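You operate a simulated robot arm through the tools that you are given. There is no shell and no other tool.

The job below is to be done with a simulated robot arm. You get a single attempt, and the scene is never put back.

JOB
Make a warm milky coffee in the blue cup and stir it.
Fine: cup on the tray; warmer on till its lamp is green, milk up to the line, warmer off, wooden spoon back in its pot; the other cup stays. Set down upright: what you pick out.

It is judged by the outcome, as a careful person would: the job done as asked, and still so three seconds after it is handed in. It fails if anything else is knocked over, pushed out of place, dropped, spilled or broken.

ROBOT AND FRAMES
A 7-joint arm with a fingered hand, fixed in place. Base frame: the origin is on the floor under the middle of its stand, x ahead of it, y to its left, z up; the work surface is at about z = 0.9. Units: m, degrees, N and s.
With the tool pointing down near the work surface it reaches from about 0.18 to 0.8 m from the base axis. Its first joint turns from -166.0 to 166.0 degrees. Payload 4.9 kg.
The TCP is the grasp point between the finger pads, 0.032 m short of the fingertips. In the tool frame z runs along the fingers and y along their closing line. The gripper opens to 0.192 m; its body begins 0.089 m behind the TCP. The gripper is a hand of 3 fingers: y runs from the thumb to the fingers, the wrist lies at [0, 0, -0.267] in the tool frame, and closing takes about 1.5 s.
Orientation is told as [roll, pitch, yaw] about the base's x, y, z axes, in that order, counted from this pose: with the fingers straight down and closing along the base's y, the tool's x points along the base's -x, its y along +y and its z along -z.

CONTROLS
- The arm moves only by the tool send_rows. Its argument "rows" is a list of rows, each a list of 7 numbers: the shift along the tool's x, y, z in mm, then the turn, a rotation vector about the tool's x, y, z in degrees, then the gripper command, from -1 (fully open) to 1 (shut), values between in proportion. In form: [[tx, ty, tz, wx, wy, wz, hand], ...]. A call has 1 to 20 rows; each row is the pose to reach, as a shift and turn from the pose commanded when the call began, along the tool's axes at that moment. Rows are played at 5 a second. More than 0.05 m and 8.6 degrees between two rows, or a gripper value outside its range, and nothing of the call is played. A pose out of reach is approached as far as the arm can. The call stops where the force on the tool passes 40 N (or 10 N more than at its start, if that is more) or the arm is blocked; 0.2 s more then pass. The fingers move at their own pace (about 0.153 m/s each) and stop on an object; they squeeze with about 27 N. The grip force told is the motor's: it shows also when the fingers shut on nothing. Time passes only in rows, and 0.2 s behind the last, so rows that repeat a pose let the fingers close. The reply holds the time, the measured pose of the TCP, the force on the tool along the base axes, the opening and the grip force, in the units named above and with some noise, with the torque about the TCP (base axes, N m) and any sound that the robot's microphone picked up.
- Cameras (640 x 400 px; columns grow to the right, rows downward): "scene" is fixed at [0.2199, -0.4988, 1.5065]; the picture's right is [0.95, -0.30, 0.00], its down [-0.09, -0.30, -0.95] and it looks along [0.28, 0.91, -0.31] (base axes); focal length 359 px, centre (320, 200). "wrist" rides on the gripper at [0.08, -0.046, -0.113] in the tool frame; the picture's right is [0.50, 0.87, 0.00], its down [-0.67, 0.39, -0.63] and it looks along [-0.55, 0.32, 0.78] (tool axes); focal length 226 px, centre (320, 200).
- get_image(camera): a new picture of that camera. No time passes.
- preshape(shape): the hand has 3 fingers and takes this shape, open, in about a second: jaw (thumb against the fingers, like two jaws); tri (thumb and two fingers); tip (a fingertip pinch); poke (one finger out to press); point (the index stretched); flat (the hand flat); cup (the hand cupped); fist (a fist). The gripper value then closes the fingers along that shape, each until it touches; the sizes above hold for jaw. It gives what a move gives, with no picture.
- measure_at(camera, pixels): there is no depth. For up to 12 entries [column, row, z] of the newest picture of that camera ("zoom" is the newest enlarged one), the place [x, y] in the base frame at which the ray of that pixel passes the height z, good to about 0.003 m. No time passes.
- enlarge(camera, box): a new picture of the part [left, top, right, bottom] of that camera's present view, enlarged. No time passes.
- sign_off(): hands the job in; it is judged then, once.

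Open the gripper and draw the arm clear of the work before you hand the job in, unless the task says otherwise.

The tools are called after "Request:" as name(argument=value, ...) on one line, values as JSON. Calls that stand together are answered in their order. send_rows: Moves the arm, as the interface text tells. Its arguments: {"type":"object","properties":{"rows":{"type":"array","items":{"type":"array","items":{"type":"number"}}}},"required":["rows"]} The other tools are called the same way: preshape (shape) gives the hand a shape; get_image (camera) takes a picture; measure_at (camera, pixels) gives the place at which the rays of pixels pass given heights; enlarge (camera, box) takes an enlarged picture of a part of a camera's view; sign_off () hands the job in.

At the start:

```text
t: 0.0
ee_pos: [0.1968, 0.4199, 1.2842]
tcp_rot: [0.0, 0.0, 0.0]
contact_force: [0.2, -0.3, -0.1]
wrist_torque: [-0.01, 0.02, 0.02]
width: 0.1921
grasp_force: 0.1
shape: jaw
```

scene: 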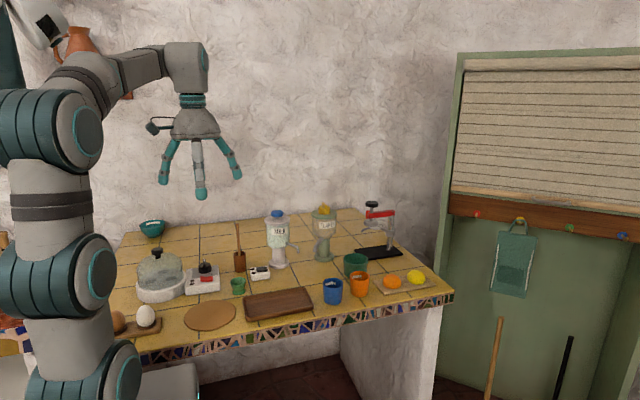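
wrist: 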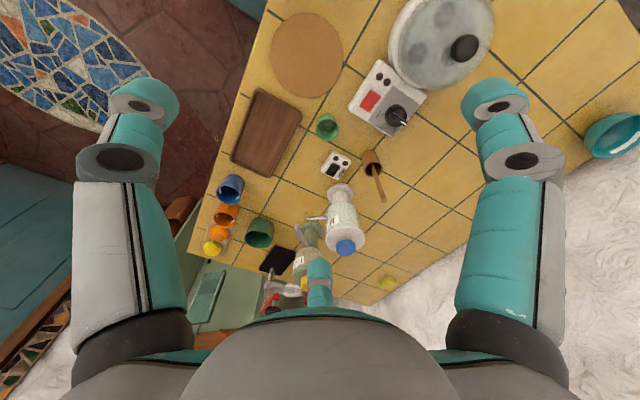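

I start by looking closer at the table: the machines around (280,240), (325,235), the cups near (333,290), (360,283), and the warmer items near (205,280).

Request:
enlarge(camera="scene", box=[220, 190, 460, 340])

Request:
enlarge(camera="scene", box=[100, 200, 300, 340])

Request:
enlarge(camera="wrist", box=[200, 0, 480, 175])

Request:
enlarge(camera="wrist", box=[190, 130, 430, 310])

```text
2.67 times, centred on (340, 265) of scene
```

zoom: 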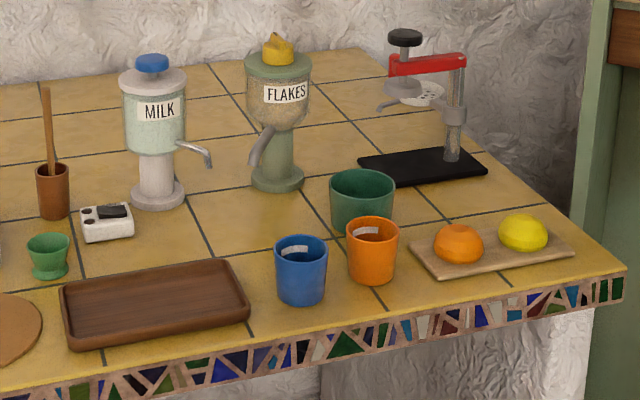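

```text
2.86 times, centred on (200, 270) of scene
```

zoom: 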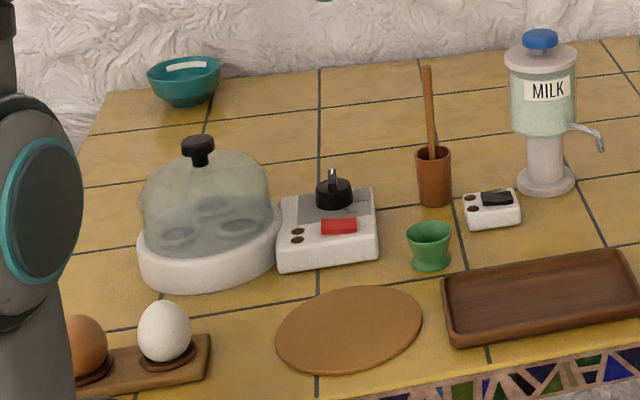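

```text
2.29 times, centred on (340, 88) of wrist
```

zoom: 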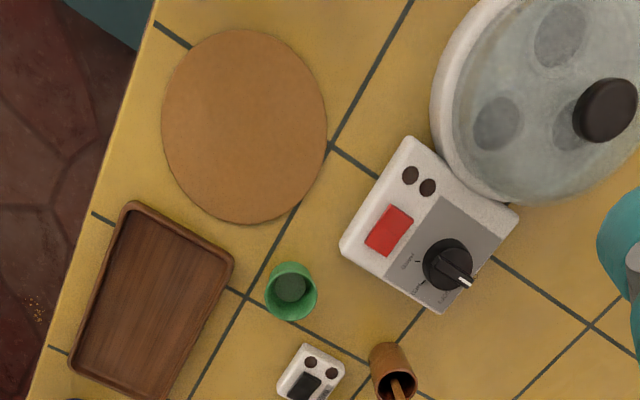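

```text
2.22 times, centred on (310, 220) of wrist
```

zoom: 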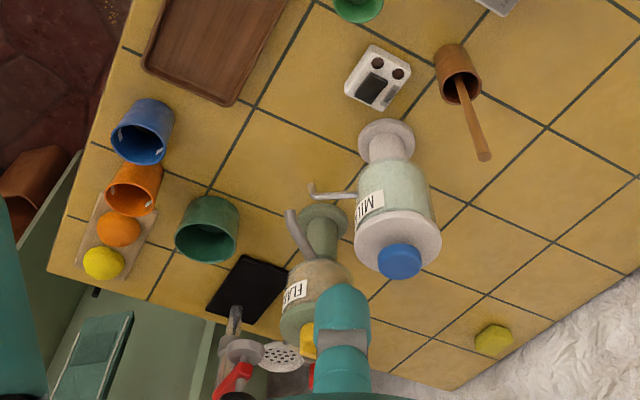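

The blue cup stands at about (333,291) in the scene picture, the tray at (280,303), the spoon pot at (239,262), a small two-lamp switch box at (260,273) beside the milk dispenser. I measure where these are on the table plane.

Request:
measure_at(camera="scene", pixels=[[333, 303, 0.9], [359, 296, 0.9], [239, 271, 0.9], [261, 279, 0.9], [279, 266, 0.9], [245, 312, 0.91], [313, 307, 0.91], [307, 289, 0.91], [245, 295, 0.91], [295, 251, 1.0], [355, 277, 0.9], [323, 260, 0.9]])

Request:
measure_at(camera="wrist", pixels=[[236, 178, 0.9], [231, 189, 0.98], [232, 205, 0.9], [327, 126, 0.9], [336, 165, 0.93], [341, 187, 0.9], [370, 167, 0.9], [372, 155, 0.98], [267, 135, 0.91], [260, 232, 0.98], [309, 218, 1.0], [397, 117, 0.95]])

```text
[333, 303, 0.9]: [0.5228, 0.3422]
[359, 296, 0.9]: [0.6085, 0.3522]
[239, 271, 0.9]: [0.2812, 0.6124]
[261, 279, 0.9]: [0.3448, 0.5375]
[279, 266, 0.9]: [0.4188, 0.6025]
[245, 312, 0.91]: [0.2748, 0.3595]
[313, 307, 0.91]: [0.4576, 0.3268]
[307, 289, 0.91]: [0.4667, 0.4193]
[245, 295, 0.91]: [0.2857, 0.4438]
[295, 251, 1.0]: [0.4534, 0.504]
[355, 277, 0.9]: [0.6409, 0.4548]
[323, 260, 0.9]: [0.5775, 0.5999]
```

```text
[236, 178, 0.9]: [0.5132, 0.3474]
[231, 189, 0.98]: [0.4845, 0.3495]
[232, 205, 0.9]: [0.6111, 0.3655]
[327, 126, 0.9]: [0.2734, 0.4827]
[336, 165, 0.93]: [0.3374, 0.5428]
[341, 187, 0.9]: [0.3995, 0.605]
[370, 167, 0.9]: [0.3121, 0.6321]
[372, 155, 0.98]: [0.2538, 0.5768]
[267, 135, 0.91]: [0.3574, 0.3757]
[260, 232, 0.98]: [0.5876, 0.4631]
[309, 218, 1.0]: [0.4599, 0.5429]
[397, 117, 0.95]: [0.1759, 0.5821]
```

The hand is high above everything, so I shift it toward the front edge of the table to look into the cups with the wrist camera.

Request:
send_rows(rows=[[-35, -40, 0, 0, 0, 0, -1], [-70, -80, 0, 0, 0, 0, -1], [-105, -120, 0, 0, 0, 0, -1], [-140, -160, 0, 0, 0, 0, -1], [-150, -180, 0, 0, 0, 0, -1], [-150, -180, 0, 0, 0, 0, -1]])

Request:
get_image(camera="wrist")

Request:
get_image(camera="scene")

```text
refused: row 1 steps farther than a row can; nothing moved
```

```text
taken
```

wrist: 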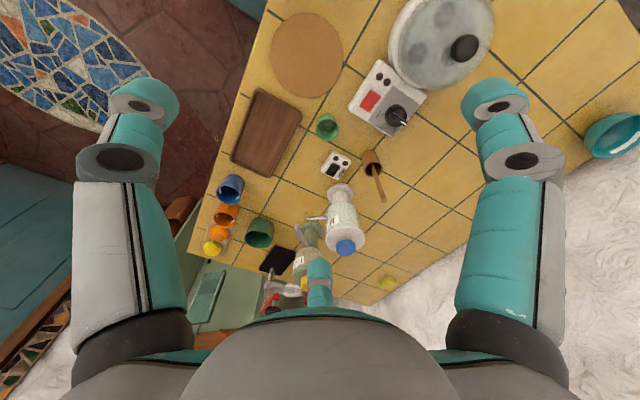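

```text
taken
```

scene: 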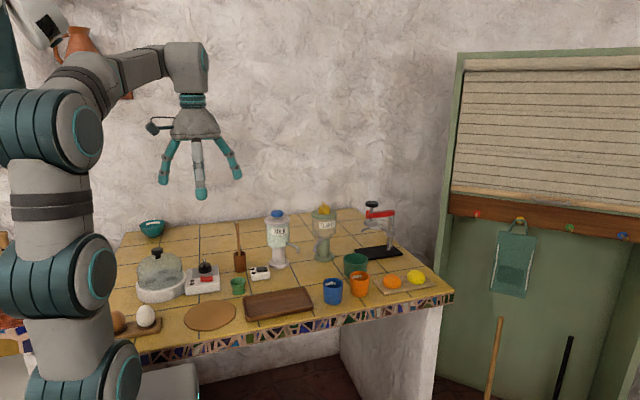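

The step of 53 mm was too long, so I repeat it with steps below 48 mm.

Request:
send_rows(rows=[[-30, -36, 0, 0, 0, 0, -1], [-60, -72, 0, 0, 0, 0, -1], [-90, -108, 0, 0, 0, 0, -1], [-120, -144, 0, 0, 0, 0, -1], [-150, -180, 0, 0, 0, 0, -1], [-150, -180, 0, 0, 0, 0, -1]])

Request:
get_image(camera="wrist")

Request:
get_image(camera="scene")

```text
t: 1.4
ee_pos: [0.3471, 0.2393, 1.2829]
tcp_rot: [0.0, 0.0, 0.0]
contact_force: [-0.3, -0.3, 1.1]
wrist_torque: [-0.02, 0.01, -0.04]
width: 0.192
grasp_force: 0.1
shape: jaw
```

```text
taken
```

wrist: 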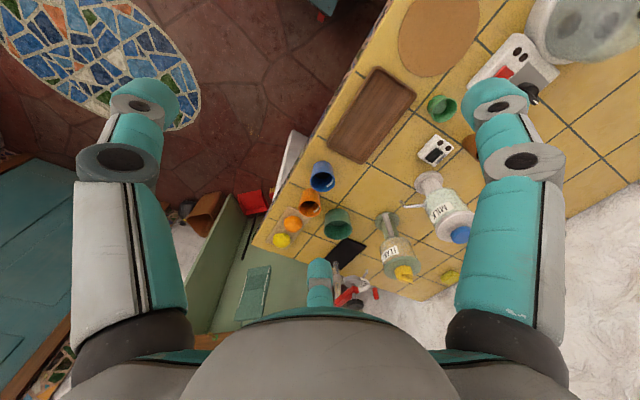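

```text
taken
```

scene: 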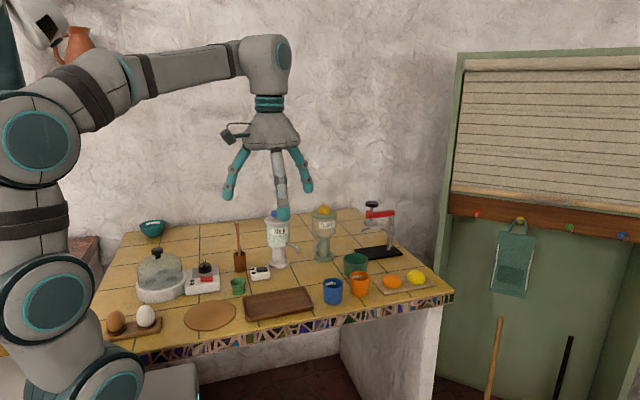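

The cups appear near (322,177), (310,202), (337,222) in the wrist view; I enlarge this part to see what they hold.

Request:
enlarge(camera="wrist", box=[260, 140, 380, 260])

Request:
enlarge(camera="wrist", box=[360, 80, 500, 300])

Request:
enlarge(camera="scene", box=[310, 255, 410, 315])

Request:
enlarge(camera="scene", box=[225, 205, 345, 295])

```text
3.33 times, centred on (320, 200) of wrist
```

zoom: 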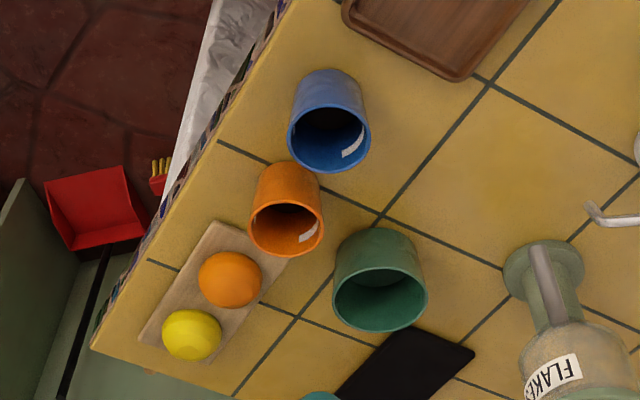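

```text
1.82 times, centred on (430, 190) of wrist
```

zoom: 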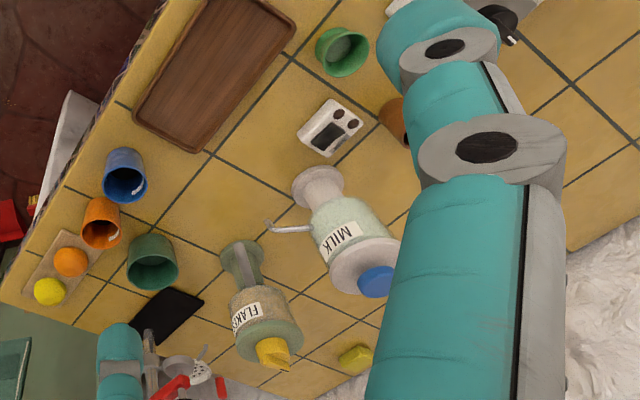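

```text
6.40 times, centred on (360, 285) of scene
```

zoom: 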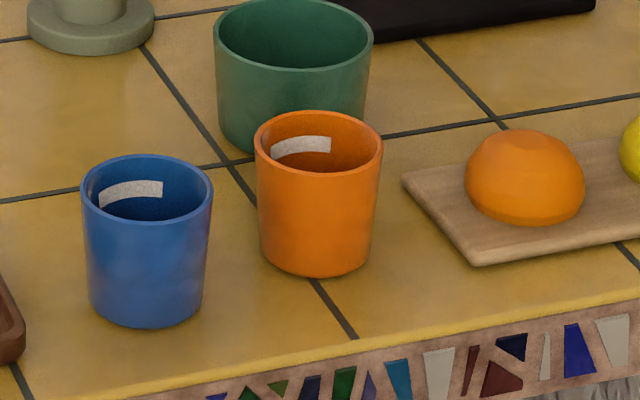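

```text
4.44 times, centred on (285, 250) of scene
```

zoom: 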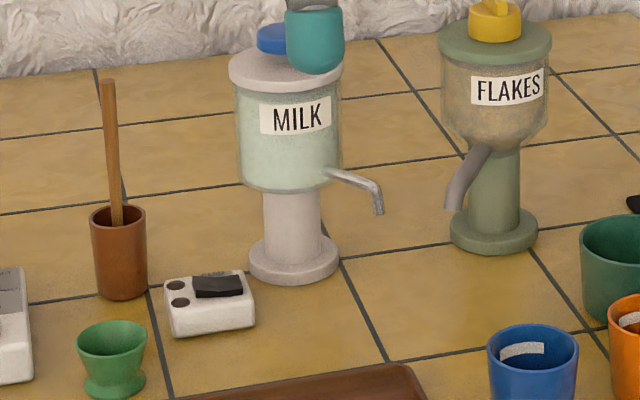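

Both the blue and the orange cup have a pale line strip inside. I triangulate the blue cup's rim, the milk spout tip, the pump knob and the rocker box from both cameras at a few heights.

Request:
measure_at(camera="scene", pixels=[[333, 283, 0.96], [333, 283, 0.98], [333, 283, 1.0], [298.3, 252.9, 0.98], [298.3, 252.9, 1.0], [298.3, 252.9, 1.02], [276, 213, 1.08], [276, 213, 1.12], [276, 213, 1.16]])

Request:
measure_at(camera="wrist", pixels=[[322.7, 179.9, 0.96], [322.7, 179.9, 0.98], [322.7, 179.9, 1.0], [402.5, 205.4, 0.98], [402.5, 205.4, 1.0], [402.5, 205.4, 1.02], [460, 235, 1.08], [460, 235, 1.12], [460, 235, 1.16]])

```text
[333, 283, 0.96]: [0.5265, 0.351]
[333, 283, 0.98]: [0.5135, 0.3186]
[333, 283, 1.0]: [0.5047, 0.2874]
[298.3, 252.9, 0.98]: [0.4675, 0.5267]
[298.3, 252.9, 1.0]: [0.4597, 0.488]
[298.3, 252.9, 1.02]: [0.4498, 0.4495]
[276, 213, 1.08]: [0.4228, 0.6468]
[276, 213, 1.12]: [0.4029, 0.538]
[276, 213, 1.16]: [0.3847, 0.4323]
```

```text
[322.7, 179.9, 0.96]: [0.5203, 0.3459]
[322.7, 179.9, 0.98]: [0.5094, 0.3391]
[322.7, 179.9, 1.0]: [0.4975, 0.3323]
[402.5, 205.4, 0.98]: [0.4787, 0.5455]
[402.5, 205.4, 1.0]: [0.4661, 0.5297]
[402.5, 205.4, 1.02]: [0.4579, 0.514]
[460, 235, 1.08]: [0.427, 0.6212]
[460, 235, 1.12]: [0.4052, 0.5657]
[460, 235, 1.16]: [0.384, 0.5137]
```

The blue cup's rim lies at about (0.522, 0.346, 0.962), the pump knob top at about (0.414, 0.593, 1.10). I lower the hand toward the cups, still above them, to look into the blue cup.

Request:
send_rows(rows=[[-18, 11, 40, 0, 0, 0, -1], [-36, 23, 80, 0, 0, 0, -1], [-54, 34, 120, 0, 0, 0, -1], [-72, 46, 160, 0, 0, 0, -1], [-90, 57, 200, 0, 0, 0, -1], [-90, 57, 200, 0, 0, 0, -1]])

Request:
get_image(camera="wrist")

Request:
enlarge(camera="wrist", box=[240, 140, 400, 240])

```text
t: 2.8
ee_pos: [0.4378, 0.2962, 1.0816]
tcp_rot: [0.0, 0.0, -0.1]
contact_force: [-0.3, -0.6, 0.1]
wrist_torque: [-0.02, 0.01, 0.01]
width: 0.192
grasp_force: 0.0
shape: jaw
```

```text
taken
```

wrist: 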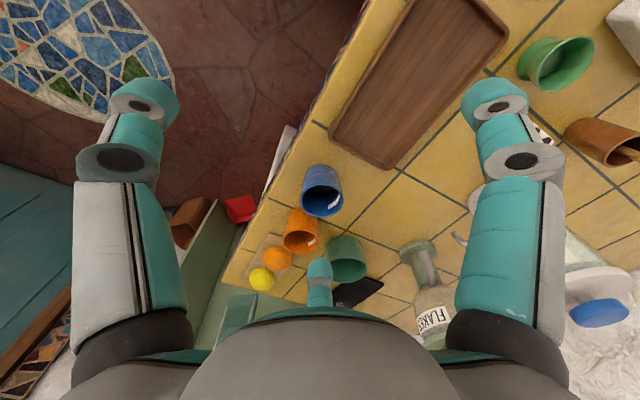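

```text
4.00 times, centred on (320, 190) of wrist
```

zoom: 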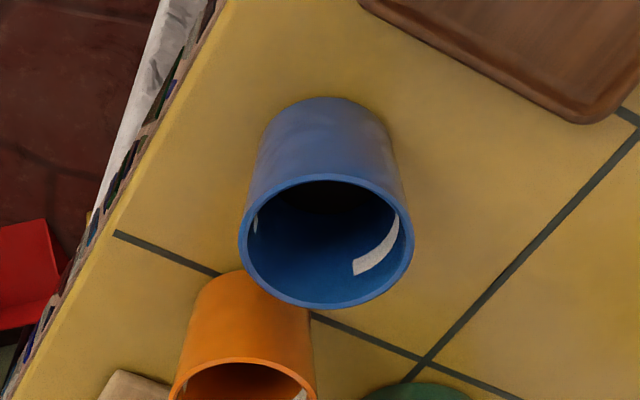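

The cup's bottom looks dark but the view is oblique. I tilt the hand about 35 degrees so that the wrist camera looks nearly straight down into the blue cup, keeping the fingers above 1.02 m.

Request:
send_rows(rows=[[-16, 10, -10, 3.5, 6.0, 0, -1], [-33, 20, -20, 7.0, 12.1, 0, -1], [-49, 29, -20, 10.6, 18.1, 0, -1], [-66, 39, -20, 14.1, 24.2, 0, -1], [-82, 49, -20, 17.6, 30.2, 0, -1], [-82, 49, -20, 17.6, 30.2, 0, -1]])

Request:
get_image(camera="wrist")

Request:
get_image(camera="scene")

```text
t: 4.2
ee_pos: [0.4702, 0.3102, 1.0698]
tcp_rot: [-19.3, 29.7, -5.3]
contact_force: [-0.5, 0.1, 0.3]
wrist_torque: [0.03, 0.04, -0.01]
width: 0.1918
grasp_force: 0.1
shape: jaw
out of reach, approached as far as the arm can: row 4, 5, 6
```

```text
taken
```

wrist: 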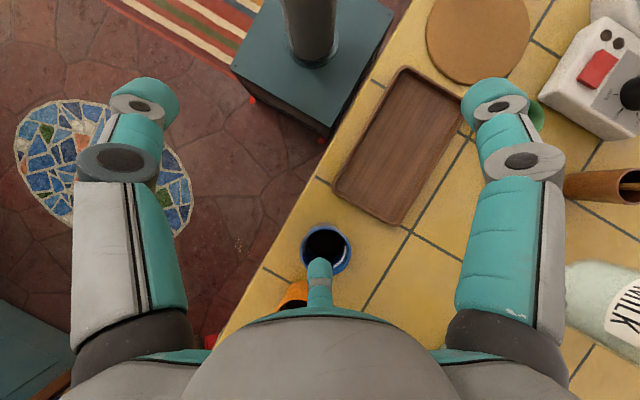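

```text
taken
```

scene: 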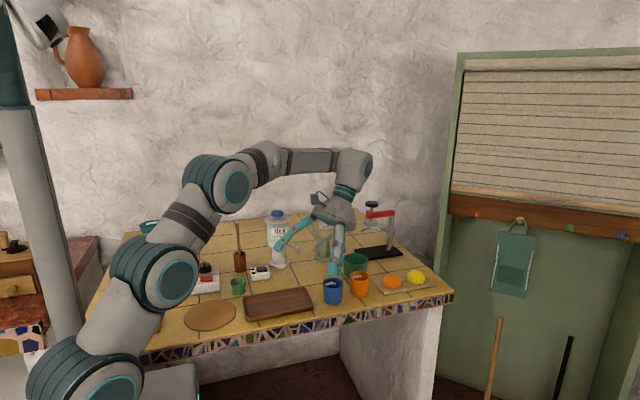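

The cup is now seen from above at (325,246); I enlarge it.

Request:
enlarge(camera="wrist", box=[290, 215, 362, 280])

Request:
enlarge(camera="scene", box=[310, 265, 390, 315])

```text
6.15 times, centred on (326, 248) of wrist
```

zoom: 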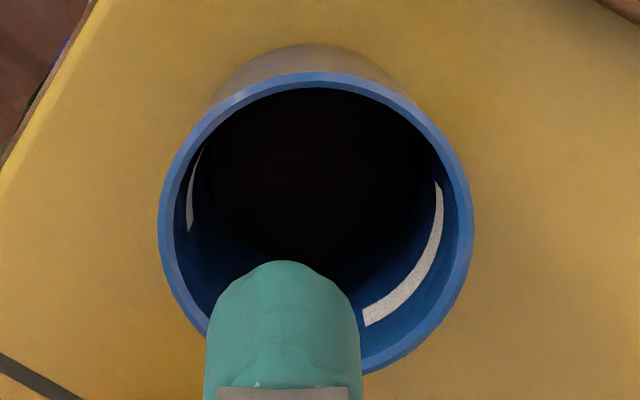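

```text
8.00 times, centred on (350, 290) of scene
```

zoom: 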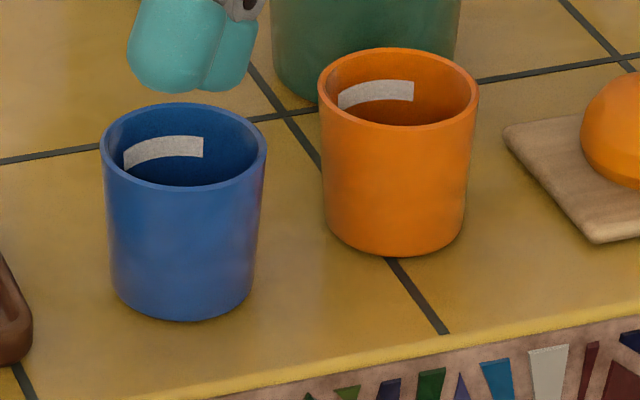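

The blue cup already holds black coffee and has two line strips on its wall, so milk is what is missing. Next I swing the hand back toward the robot and tilt it forward, to see the milk dispenser and the small switch box from closer and lower.

Request:
send_rows(rows=[[22, 12, 0, -3.3, -5.6, 0, -1], [44, 24, 0, -6.6, -11.2, 0, -1], [66, 36, 0, -9.9, -16.8, 0, -1], [88, 48, 5, -13.2, -22.4, 0, -1], [110, 60, 10, -16.4, -28.0, 0, -1], [132, 72, 20, -19.7, -33.7, 0, -1], [155, 84, 30, -23.0, -39.3, 0, -1], [178, 96, 40, -26.3, -45.0, 0, -1], [200, 108, 46, -29.5, -50.6, 0, -1], [215, 119, 51, -32.7, -56.2, 0, -1], [215, 119, 51, -32.7, -56.2, 0, -1]])

Request:
get_image(camera="wrist")

Request:
get_image(camera="scene")

```text
t: 6.6
ee_pos: [0.2488, 0.4265, 1.0998]
tcp_rot: [16.3, -25.7, -3.7]
contact_force: [-0.1, -0.1, 0.4]
wrist_torque: [-0.01, -0.01, -0.01]
width: 0.192
grasp_force: 0.1
shape: jaw
```

```text
taken
```

wrist: 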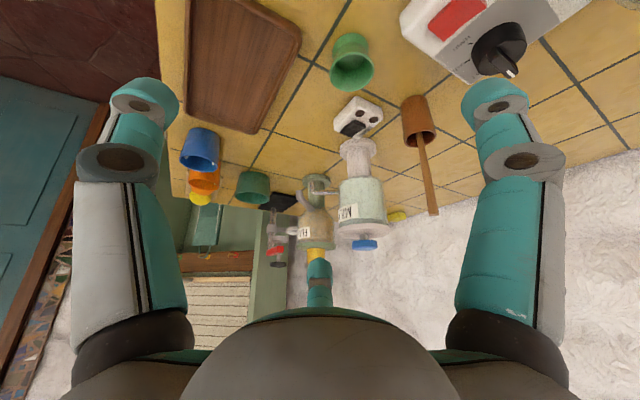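

```text
taken
```

scene: 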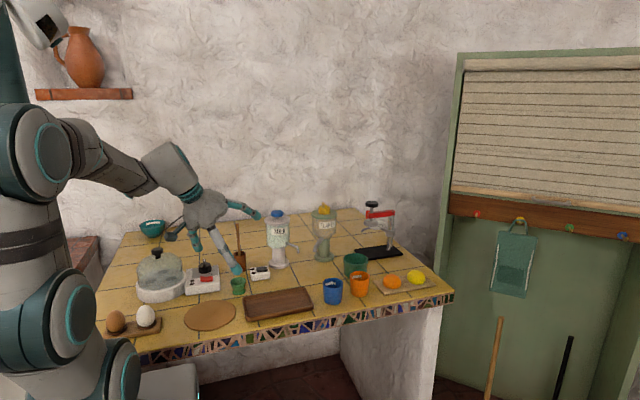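

The dispenser is seen upside down at about (358,190) and the switch box at (357,118); I enlarge these.

Request:
enlarge(camera="wrist", box=[290, 90, 450, 260])

Request:
enlarge(camera="wrist", box=[325, 90, 395, 140])

Request:
enlarge(camera="wrist", box=[395, 0, 555, 100])

Request:
enlarge(camera="scene", box=[240, 200, 320, 250])

```text
2.35 times, centred on (370, 175) of wrist
```

zoom: 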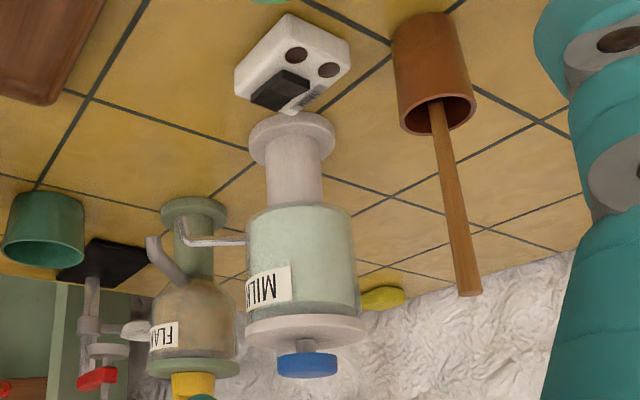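

```text
8.00 times, centred on (360, 115) of wrist
```

zoom: 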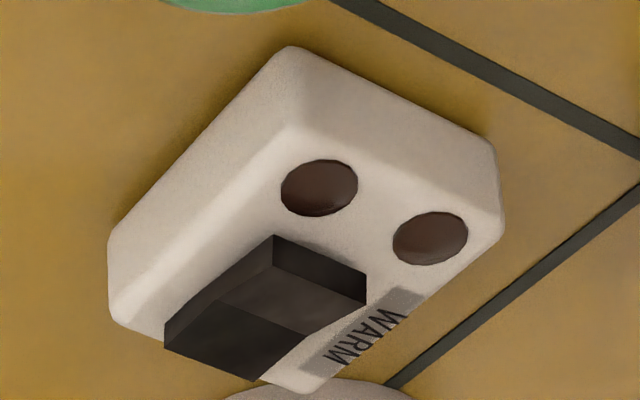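

```text
4.00 times, centred on (475, 50) of wrist
```

zoom: 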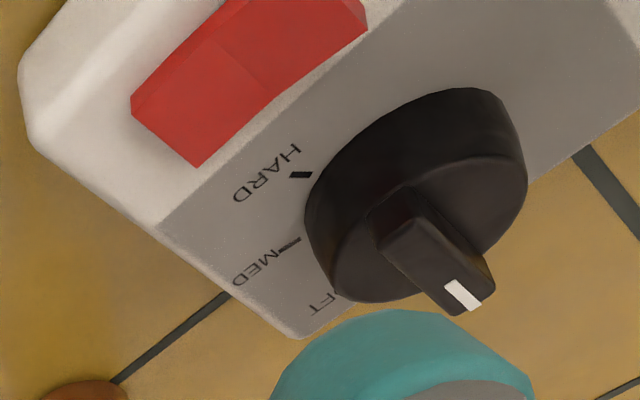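

```text
8.00 times, centred on (280, 225) of scene
```

zoom: 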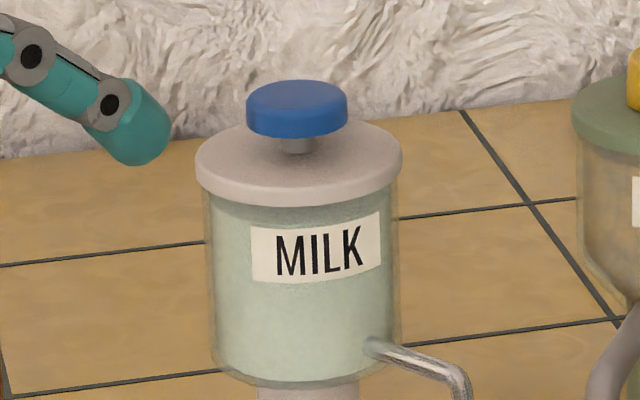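

The box beside the milk is labelled WARM, with two unlit lamps and a black rocker; the other box is the egg cooker's. I triangulate the spout tip, base, knob and rocker from the two views.

Request:
measure_at(camera="wrist", pixels=[[310.5, 183.1, 0.96], [310.5, 183.1, 0.98], [310.5, 183.1, 1.0], [364.5, 247, 1.09], [364.5, 247, 1.11], [364.5, 247, 1.13], [353.1, 128.7, 0.925], [353.1, 128.7, 0.935], [359.9, 113.4, 0.925], [373.7, 119.7, 0.925], [358.1, 148.6, 0.9], [370, 185, 0.95]])

Request:
measure_at(camera="scene", pixels=[[298.3, 252.9, 0.96], [298.3, 252.9, 0.97], [276.7, 212.6, 1.09], [276.7, 212.6, 1.11], [276.7, 212.6, 1.13], [262, 269, 0.925], [262, 269, 0.935], [238, 225, 1.03], [238, 225, 1.06], [239, 257, 0.95], [239, 257, 0.97]])

```text
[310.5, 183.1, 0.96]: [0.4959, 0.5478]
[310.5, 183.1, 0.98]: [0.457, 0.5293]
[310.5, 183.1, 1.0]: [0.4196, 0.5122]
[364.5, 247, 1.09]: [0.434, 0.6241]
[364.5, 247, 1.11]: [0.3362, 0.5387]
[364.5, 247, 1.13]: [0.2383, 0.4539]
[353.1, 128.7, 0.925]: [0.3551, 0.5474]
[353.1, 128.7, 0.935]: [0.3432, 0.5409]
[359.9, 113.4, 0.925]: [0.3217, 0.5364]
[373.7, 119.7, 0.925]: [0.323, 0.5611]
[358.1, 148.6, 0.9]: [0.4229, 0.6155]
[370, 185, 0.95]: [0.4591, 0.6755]
```

```text
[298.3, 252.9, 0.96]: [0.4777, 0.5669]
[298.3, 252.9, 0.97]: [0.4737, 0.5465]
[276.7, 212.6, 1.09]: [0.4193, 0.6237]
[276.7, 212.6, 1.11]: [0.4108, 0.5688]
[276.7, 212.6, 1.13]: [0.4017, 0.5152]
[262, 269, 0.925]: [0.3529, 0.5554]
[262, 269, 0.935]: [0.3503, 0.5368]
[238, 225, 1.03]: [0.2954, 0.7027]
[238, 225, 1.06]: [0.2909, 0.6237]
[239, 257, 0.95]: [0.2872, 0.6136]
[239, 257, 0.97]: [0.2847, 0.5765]
```

The spout tip is at about (0.476, 0.545, 0.970), the knob at about (0.417, 0.605, 1.095), and the rocker at about (0.35, 0.545, 0.93) with its ends along x. I enlarge the rocker strongly to see which end stands up.

Request:
enlarge(camera="scene", box=[240, 258, 280, 283])

Request:
enlarge(camera="wrist", box=[340, 105, 380, 135])

Request:
enlarge(camera="scene", box=[180, 255, 230, 297])

```text
16.00 times, centred on (260, 270) of scene
```

zoom: 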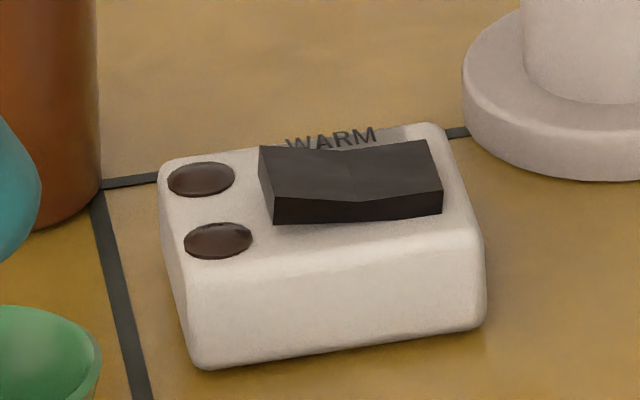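

```text
13.33 times, centred on (360, 120) of wrist
```

zoom: 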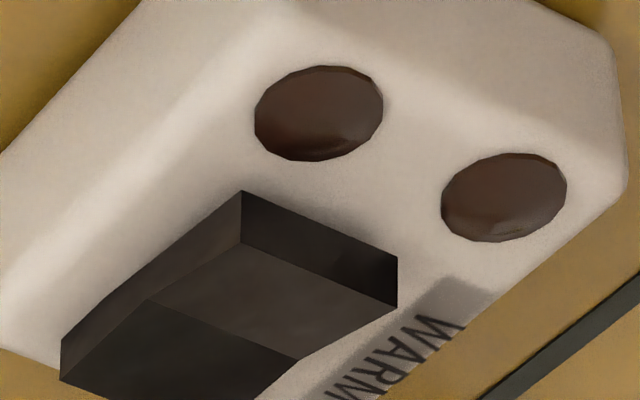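

```text
9.52 times, centred on (205, 276) of scene
```

zoom: 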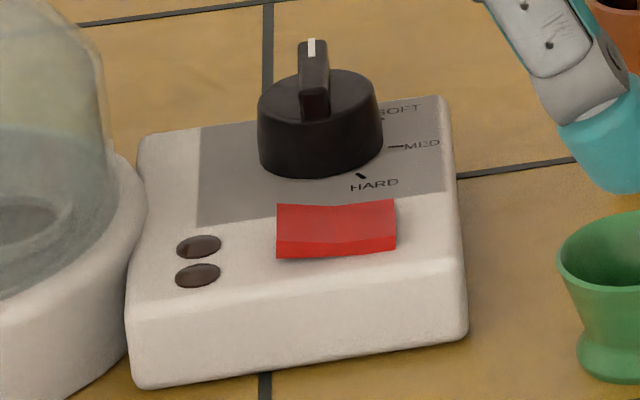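

In the scene enlargement the rocker's left end (toward the lamps, -x) stands up and its right end is down, so pressing the lamp-side end switches it on. I measure that facet's place.

Request:
measure_at(camera="wrist", pixels=[[356.4, 127.5, 0.922], [356.4, 127.5, 0.926], [354.1, 123, 0.926], [365.8, 127.9, 0.926], [347.3, 127.3, 0.924], [358.5, 131.8, 0.924], [359.9, 113.4, 0.921], [373.7, 119.7, 0.921], [377, 185.5, 1.0], [400, 140, 0.96]])

Request:
measure_at(camera="scene", pixels=[[257.2, 270.3, 0.922], [257.2, 270.3, 0.926], [267.6, 269.7, 0.92], [257, 267.5, 0.926], [256, 272.3, 0.926], [251.9, 278.3, 0.915], [270, 275.5, 0.915], [272, 265, 0.92]])

```text
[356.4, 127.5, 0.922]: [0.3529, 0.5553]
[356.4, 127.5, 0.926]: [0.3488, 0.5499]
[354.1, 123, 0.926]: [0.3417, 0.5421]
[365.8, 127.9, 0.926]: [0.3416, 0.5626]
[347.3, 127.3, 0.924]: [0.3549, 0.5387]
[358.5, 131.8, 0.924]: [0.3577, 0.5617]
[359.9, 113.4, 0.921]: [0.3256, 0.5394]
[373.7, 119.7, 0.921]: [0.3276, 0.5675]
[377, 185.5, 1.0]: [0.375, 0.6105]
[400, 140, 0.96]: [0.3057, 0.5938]
```

```text
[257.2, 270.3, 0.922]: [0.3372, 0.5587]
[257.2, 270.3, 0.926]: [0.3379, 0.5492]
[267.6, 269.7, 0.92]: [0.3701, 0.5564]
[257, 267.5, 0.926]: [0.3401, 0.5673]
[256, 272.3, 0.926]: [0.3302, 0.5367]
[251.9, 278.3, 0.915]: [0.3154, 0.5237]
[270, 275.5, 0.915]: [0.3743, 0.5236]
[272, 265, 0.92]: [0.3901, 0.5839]
```

Before moving on I check the flakes chute tip, seen at about (297.8,192) in the wrist view and (314.7,251) in the scene, since it may be near the place under the milk spout; then the spoon and the orange cup.

Request:
measure_at(camera="wrist", pixels=[[297.8, 192, 0.95], [297.8, 192, 0.96], [297.8, 192, 0.97], [297.8, 192, 0.98], [312, 162, 0.9], [434, 213, 1.03], [434, 213, 1.05], [434, 213, 1.07], [418, 129, 0.96], [420, 140, 0.97]])

Request:
measure_at(camera="scene", pixels=[[314.7, 251.1, 0.95], [314.7, 251.1, 0.96], [314.7, 251.1, 0.97], [314.7, 251.1, 0.98], [323, 260, 0.9], [237.5, 222.5, 1.05], [237.5, 222.5, 1.06], [237.5, 222.5, 1.07], [360, 276, 0.962], [332.8, 283, 0.962], [249, 265, 0.93]])

```text
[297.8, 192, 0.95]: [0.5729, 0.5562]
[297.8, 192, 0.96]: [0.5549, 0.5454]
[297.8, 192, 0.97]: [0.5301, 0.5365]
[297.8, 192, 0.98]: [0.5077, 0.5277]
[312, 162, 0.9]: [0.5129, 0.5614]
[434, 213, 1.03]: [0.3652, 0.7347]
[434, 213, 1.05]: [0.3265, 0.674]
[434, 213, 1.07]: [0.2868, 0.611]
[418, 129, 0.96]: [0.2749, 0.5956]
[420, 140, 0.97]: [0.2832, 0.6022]
```

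```text
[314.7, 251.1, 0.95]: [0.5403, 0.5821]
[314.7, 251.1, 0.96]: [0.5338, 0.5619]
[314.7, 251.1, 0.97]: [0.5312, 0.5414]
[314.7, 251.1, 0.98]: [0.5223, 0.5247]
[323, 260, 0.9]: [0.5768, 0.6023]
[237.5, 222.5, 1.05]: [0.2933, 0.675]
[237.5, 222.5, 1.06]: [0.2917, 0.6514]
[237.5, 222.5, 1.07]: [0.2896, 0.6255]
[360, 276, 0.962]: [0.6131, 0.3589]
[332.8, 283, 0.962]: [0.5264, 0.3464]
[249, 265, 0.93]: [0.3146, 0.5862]
```

The flakes chute ends near (0.53, 0.54, 0.97), close to the place under the milk spout, so the hand's room there is narrow. I bring the hand upright in free air and try how its fingers close.

Request:
send_rows(rows=[[-28, -11, -12, 3, 5.2, 0, -1], [-55, -22, -25, 6, 10.4, 0, -0.5], [-83, -33, -37, 9, 15.5, 0, 0], [-111, -44, -50, 12, 20.7, 0, 0.2], [-138, -55, -62, 15.1, 25.9, 0, 0.2], [-138, -55, -62, 15.1, 25.9, 0, 0.2], [-138, -55, -62, 15.1, 25.9, 0, 0.2], [-138, -55, -62, 15.1, 25.9, 0, 0.2]])

Request:
get_image(camera="wrist")

Request:
enlarge(camera="scene", box=[180, 60, 340, 260])

```text
t: 8.4
ee_pos: [0.3476, 0.351, 1.2009]
tcp_rot: [0.0, -0.1, 0.0]
contact_force: [-0.2, 0.5, 1.1]
wrist_torque: [-0.02, 0.03, 0.01]
width: 0.0774
grasp_force: 0.1
shape: jaw
```

```text
taken
```

wrist: 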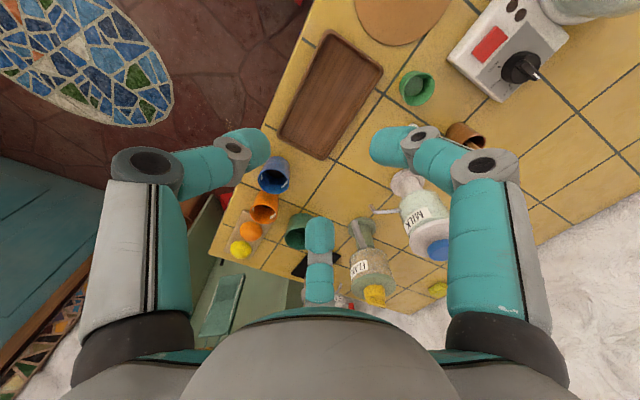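

```text
2.00 times, centred on (260, 160) of scene
```

zoom: 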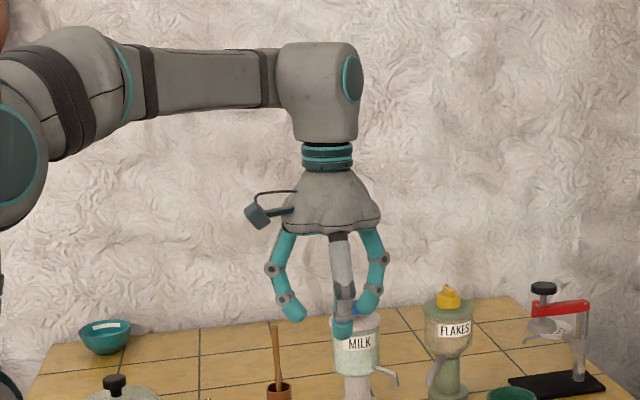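

In jaw the three fingers stand 120 degrees apart and curl to the middle. I look at the other hand shapes in free air before planning the grasps.

Request:
preshape(shape="tip")

Request:
get_image(camera="wrist")

Request:
enlarge(camera="scene", box=[180, 60, 340, 260])

Request:
preshape(shape="poke")

Request:
get_image(camera="wrist")

Request:
enlarge(camera="scene", box=[180, 60, 340, 260])

Request:
preshape(shape="tri")

Request:
get_image(camera="wrist")

Request:
enlarge(camera="scene", box=[180, 60, 340, 260])

```text
t: 9.3
ee_pos: [0.3485, 0.3505, 1.2]
tcp_rot: [-0.1, -0.1, 0.0]
contact_force: [-0.3, -1.0, 0.1]
wrist_torque: [0.01, -0.03, 0.03]
width: 0.1916
grasp_force: 0.0
shape: tip
```

```text
taken
```

wrist: 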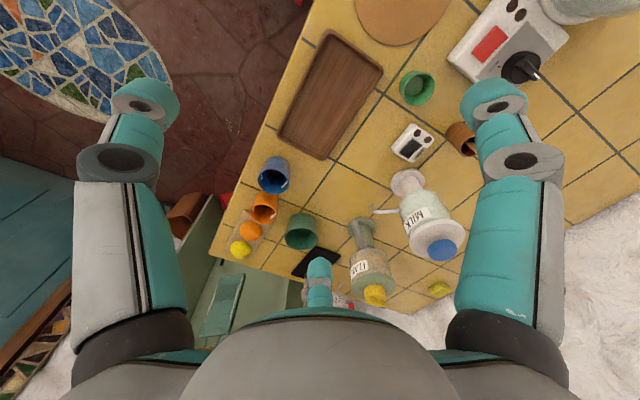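

```text
2.00 times, centred on (260, 160) of scene
```

zoom: 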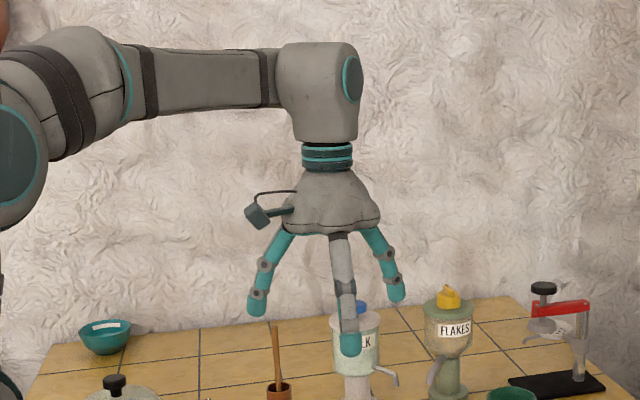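

```text
t: 10.2
ee_pos: [0.3479, 0.3497, 1.1999]
tcp_rot: [0.0, -0.2, 0.0]
contact_force: [0.4, -0.6, -0.6]
wrist_torque: [0.01, -0.01, 0.0]
width: 0.0001
grasp_force: 0.1
shape: poke
```

```text
taken
```

wrist: 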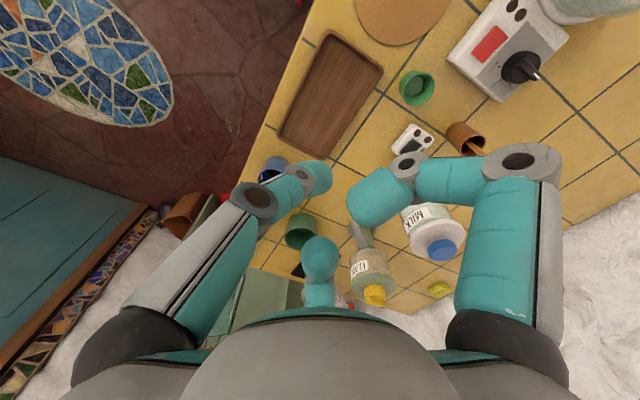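

```text
2.00 times, centred on (260, 160) of scene
```

zoom: 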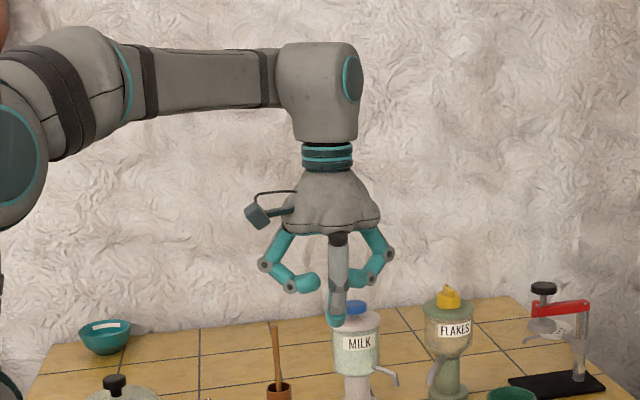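

```text
t: 11.1
ee_pos: [0.3483, 0.3501, 1.1997]
tcp_rot: [0.0, 0.0, 0.0]
contact_force: [0.6, -0.2, 0.8]
wrist_torque: [-0.02, 0.01, 0.0]
width: 0.1921
grasp_force: 0.2
shape: tri
```

```text
taken
```

wrist: 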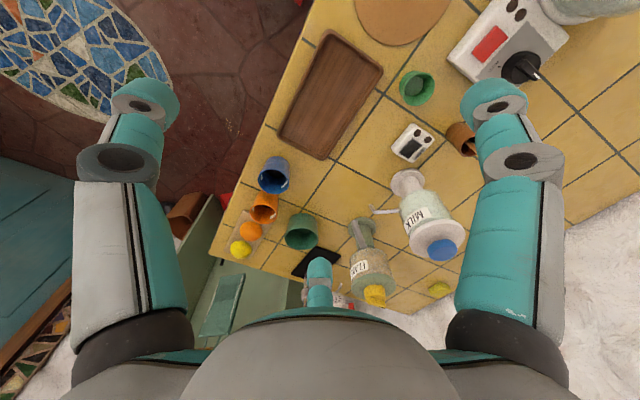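

```text
2.00 times, centred on (260, 160) of scene
```

zoom: 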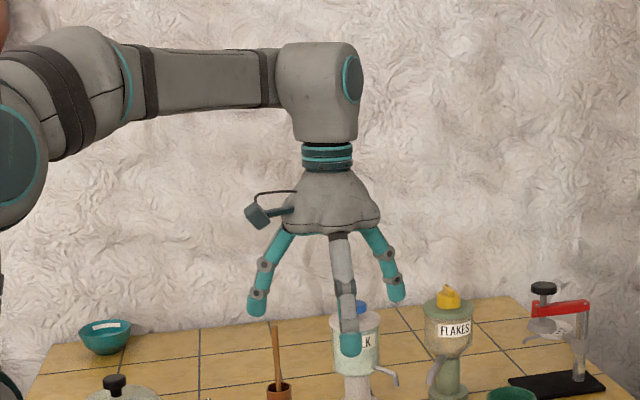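

The poke shape has the thumb straight down on the tool axis, ending 32 mm past the TCP; all open shapes are 120 degrees apart. I look at the remaining shapes too.

Request:
preshape(shape="point")

Request:
get_image(camera="wrist")

Request:
enlarge(camera="scene", box=[180, 60, 340, 260])

Request:
preshape(shape="flat")

Request:
get_image(camera="wrist")

Request:
preshape(shape="cup")

Request:
get_image(camera="wrist")

Request:
preshape(shape="fist")

Request:
get_image(camera="wrist")

Request:
enlarge(camera="scene", box=[180, 60, 340, 260])

```text
t: 12.0
ee_pos: [0.3481, 0.3492, 1.2017]
tcp_rot: [0.0, -0.1, 0.0]
contact_force: [-0.5, 0.1, -0.9]
wrist_torque: [-0.01, 0.0, -0.01]
width: 0.0002
grasp_force: 0.1
shape: point
```

```text
taken
```

wrist: 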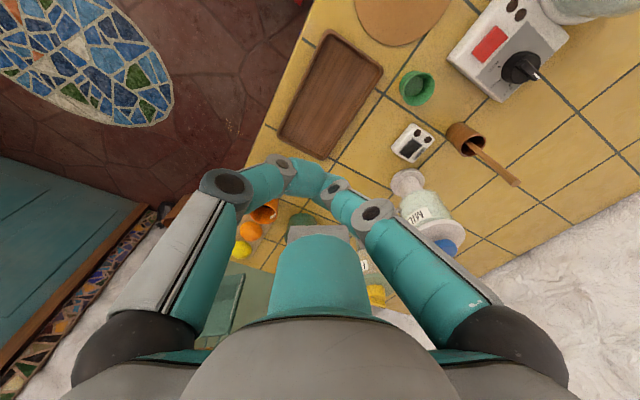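

```text
2.00 times, centred on (260, 160) of scene
```

zoom: 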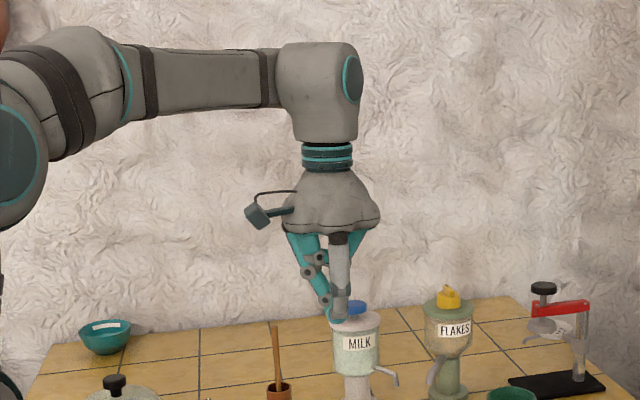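

```text
t: 12.9
ee_pos: [0.3492, 0.3496, 1.2015]
tcp_rot: [0.1, -0.2, 0.0]
contact_force: [-0.6, 0.6, -0.6]
wrist_torque: [0.02, -0.01, -0.01]
width: 0.1845
grasp_force: 0.0
shape: flat
```

```text
taken
```

wrist: 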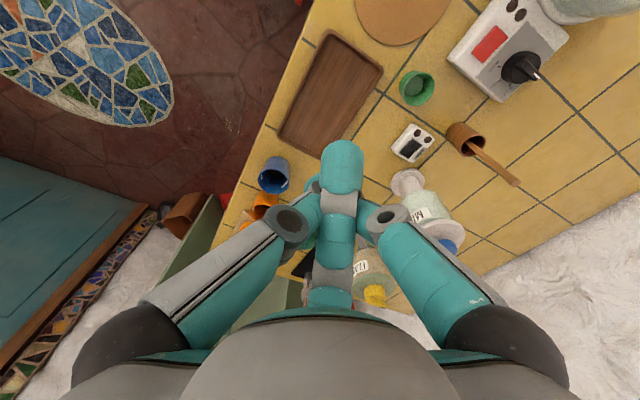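

```text
t: 13.8
ee_pos: [0.3481, 0.3499, 1.1997]
tcp_rot: [0.0, -0.2, 0.0]
contact_force: [0.9, -0.3, -0.4]
wrist_torque: [0.01, 0.01, 0.0]
width: 0.0406
grasp_force: 0.0
shape: cup
```

```text
taken
```

wrist: 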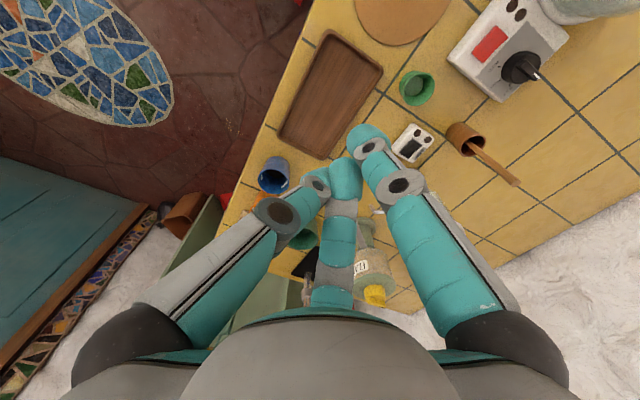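

```text
t: 14.7
ee_pos: [0.3486, 0.3497, 1.1997]
tcp_rot: [0.1, -0.1, 0.0]
contact_force: [-0.4, 0.4, 0.4]
wrist_torque: [0.02, 0.0, 0.02]
width: 0.0
grasp_force: 0.0
shape: fist
```

```text
taken
```

wrist: 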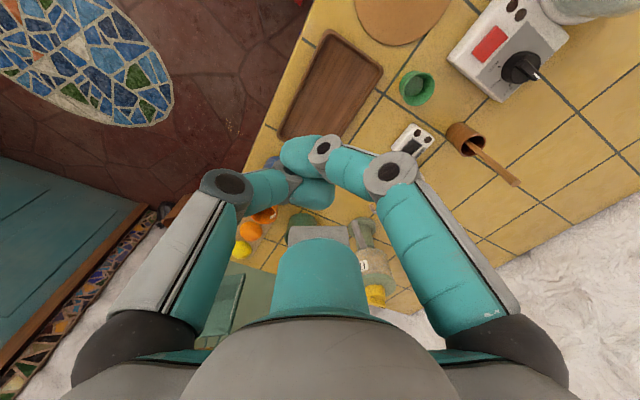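

```text
2.00 times, centred on (260, 160) of scene
```

zoom: 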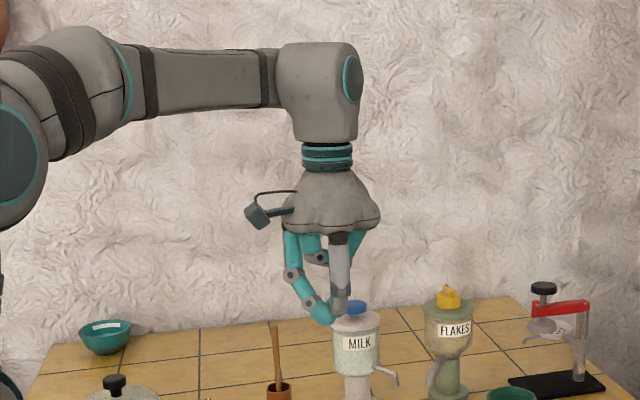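

I now test how the tip shape and the jaw shape close, holding the arm in place.

Request:
preshape(shape="tip")

Request:
send_rows(rows=[[0, 0, 0, 0, 0, 0, 0.4], [0, 0, 0, 0, 0, 0, 0.4], [0, 0, 0, 0, 0, 0, 0.4], [0, 0, 0, 0, 0, 0, 0.4], [0, 0, 0, 0, 0, 0, 0.4]])

Request:
get_image(camera="wrist")

Request:
enlarge(camera="scene", box=[220, 100, 320, 240])

Request:
send_rows(rows=[[0, 0, 0, 0, 0, 0, 1], [0, 0, 0, 0, 0, 0, 1], [0, 0, 0, 0, 0, 0, 1], [0, 0, 0, 0, 0, 0, 1]])

Request:
get_image(camera="wrist")

Request:
enlarge(camera="scene", box=[220, 100, 320, 240])

```text
t: 15.6
ee_pos: [0.3489, 0.3502, 1.2002]
tcp_rot: [0.0, 0.0, 0.0]
contact_force: [-0.4, -0.3, -0.5]
wrist_torque: [-0.03, 0.03, -0.02]
width: 0.1918
grasp_force: 0.1
shape: tip
```

```text
t: 16.8
ee_pos: [0.3482, 0.3493, 1.2004]
tcp_rot: [0.0, -0.1, 0.1]
contact_force: [-0.1, -0.7, -0.5]
wrist_torque: [0.01, 0.0, -0.03]
width: 0.0579
grasp_force: 0.0
shape: tip
```

```text
taken
```

wrist: 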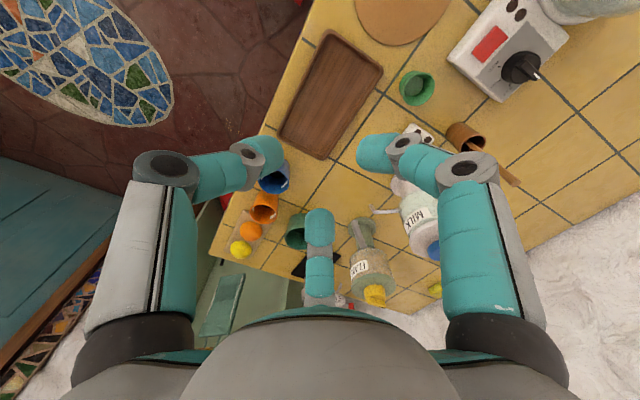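

```text
2.86 times, centred on (270, 170) of scene
```

zoom: 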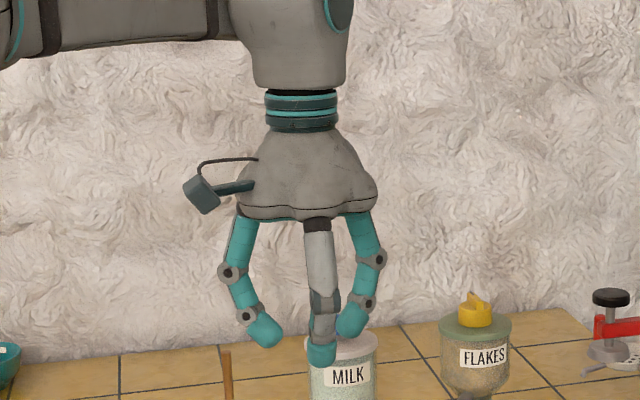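

```text
t: 17.8
ee_pos: [0.3473, 0.3492, 1.2]
tcp_rot: [0.0, -0.2, 0.0]
contact_force: [-0.8, -0.1, -0.4]
wrist_torque: [0.0, -0.01, -0.01]
width: 0.0
grasp_force: 27.3
shape: tip
```

```text
taken
```

wrist: 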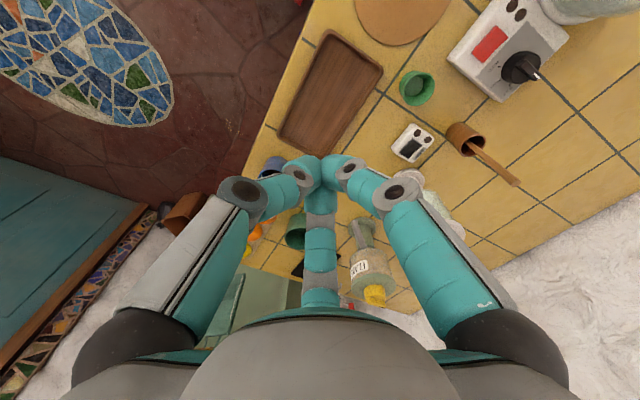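

```text
2.86 times, centred on (270, 170) of scene
```

zoom: 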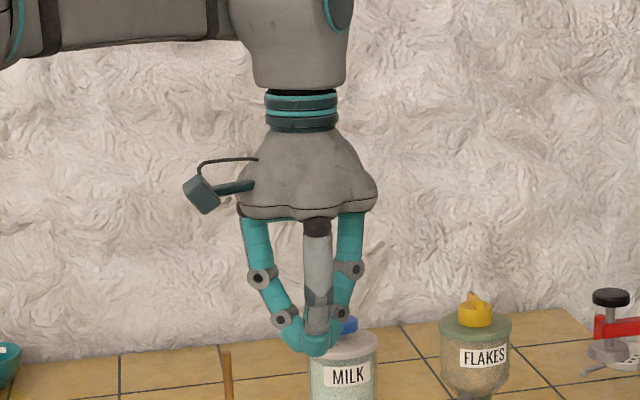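

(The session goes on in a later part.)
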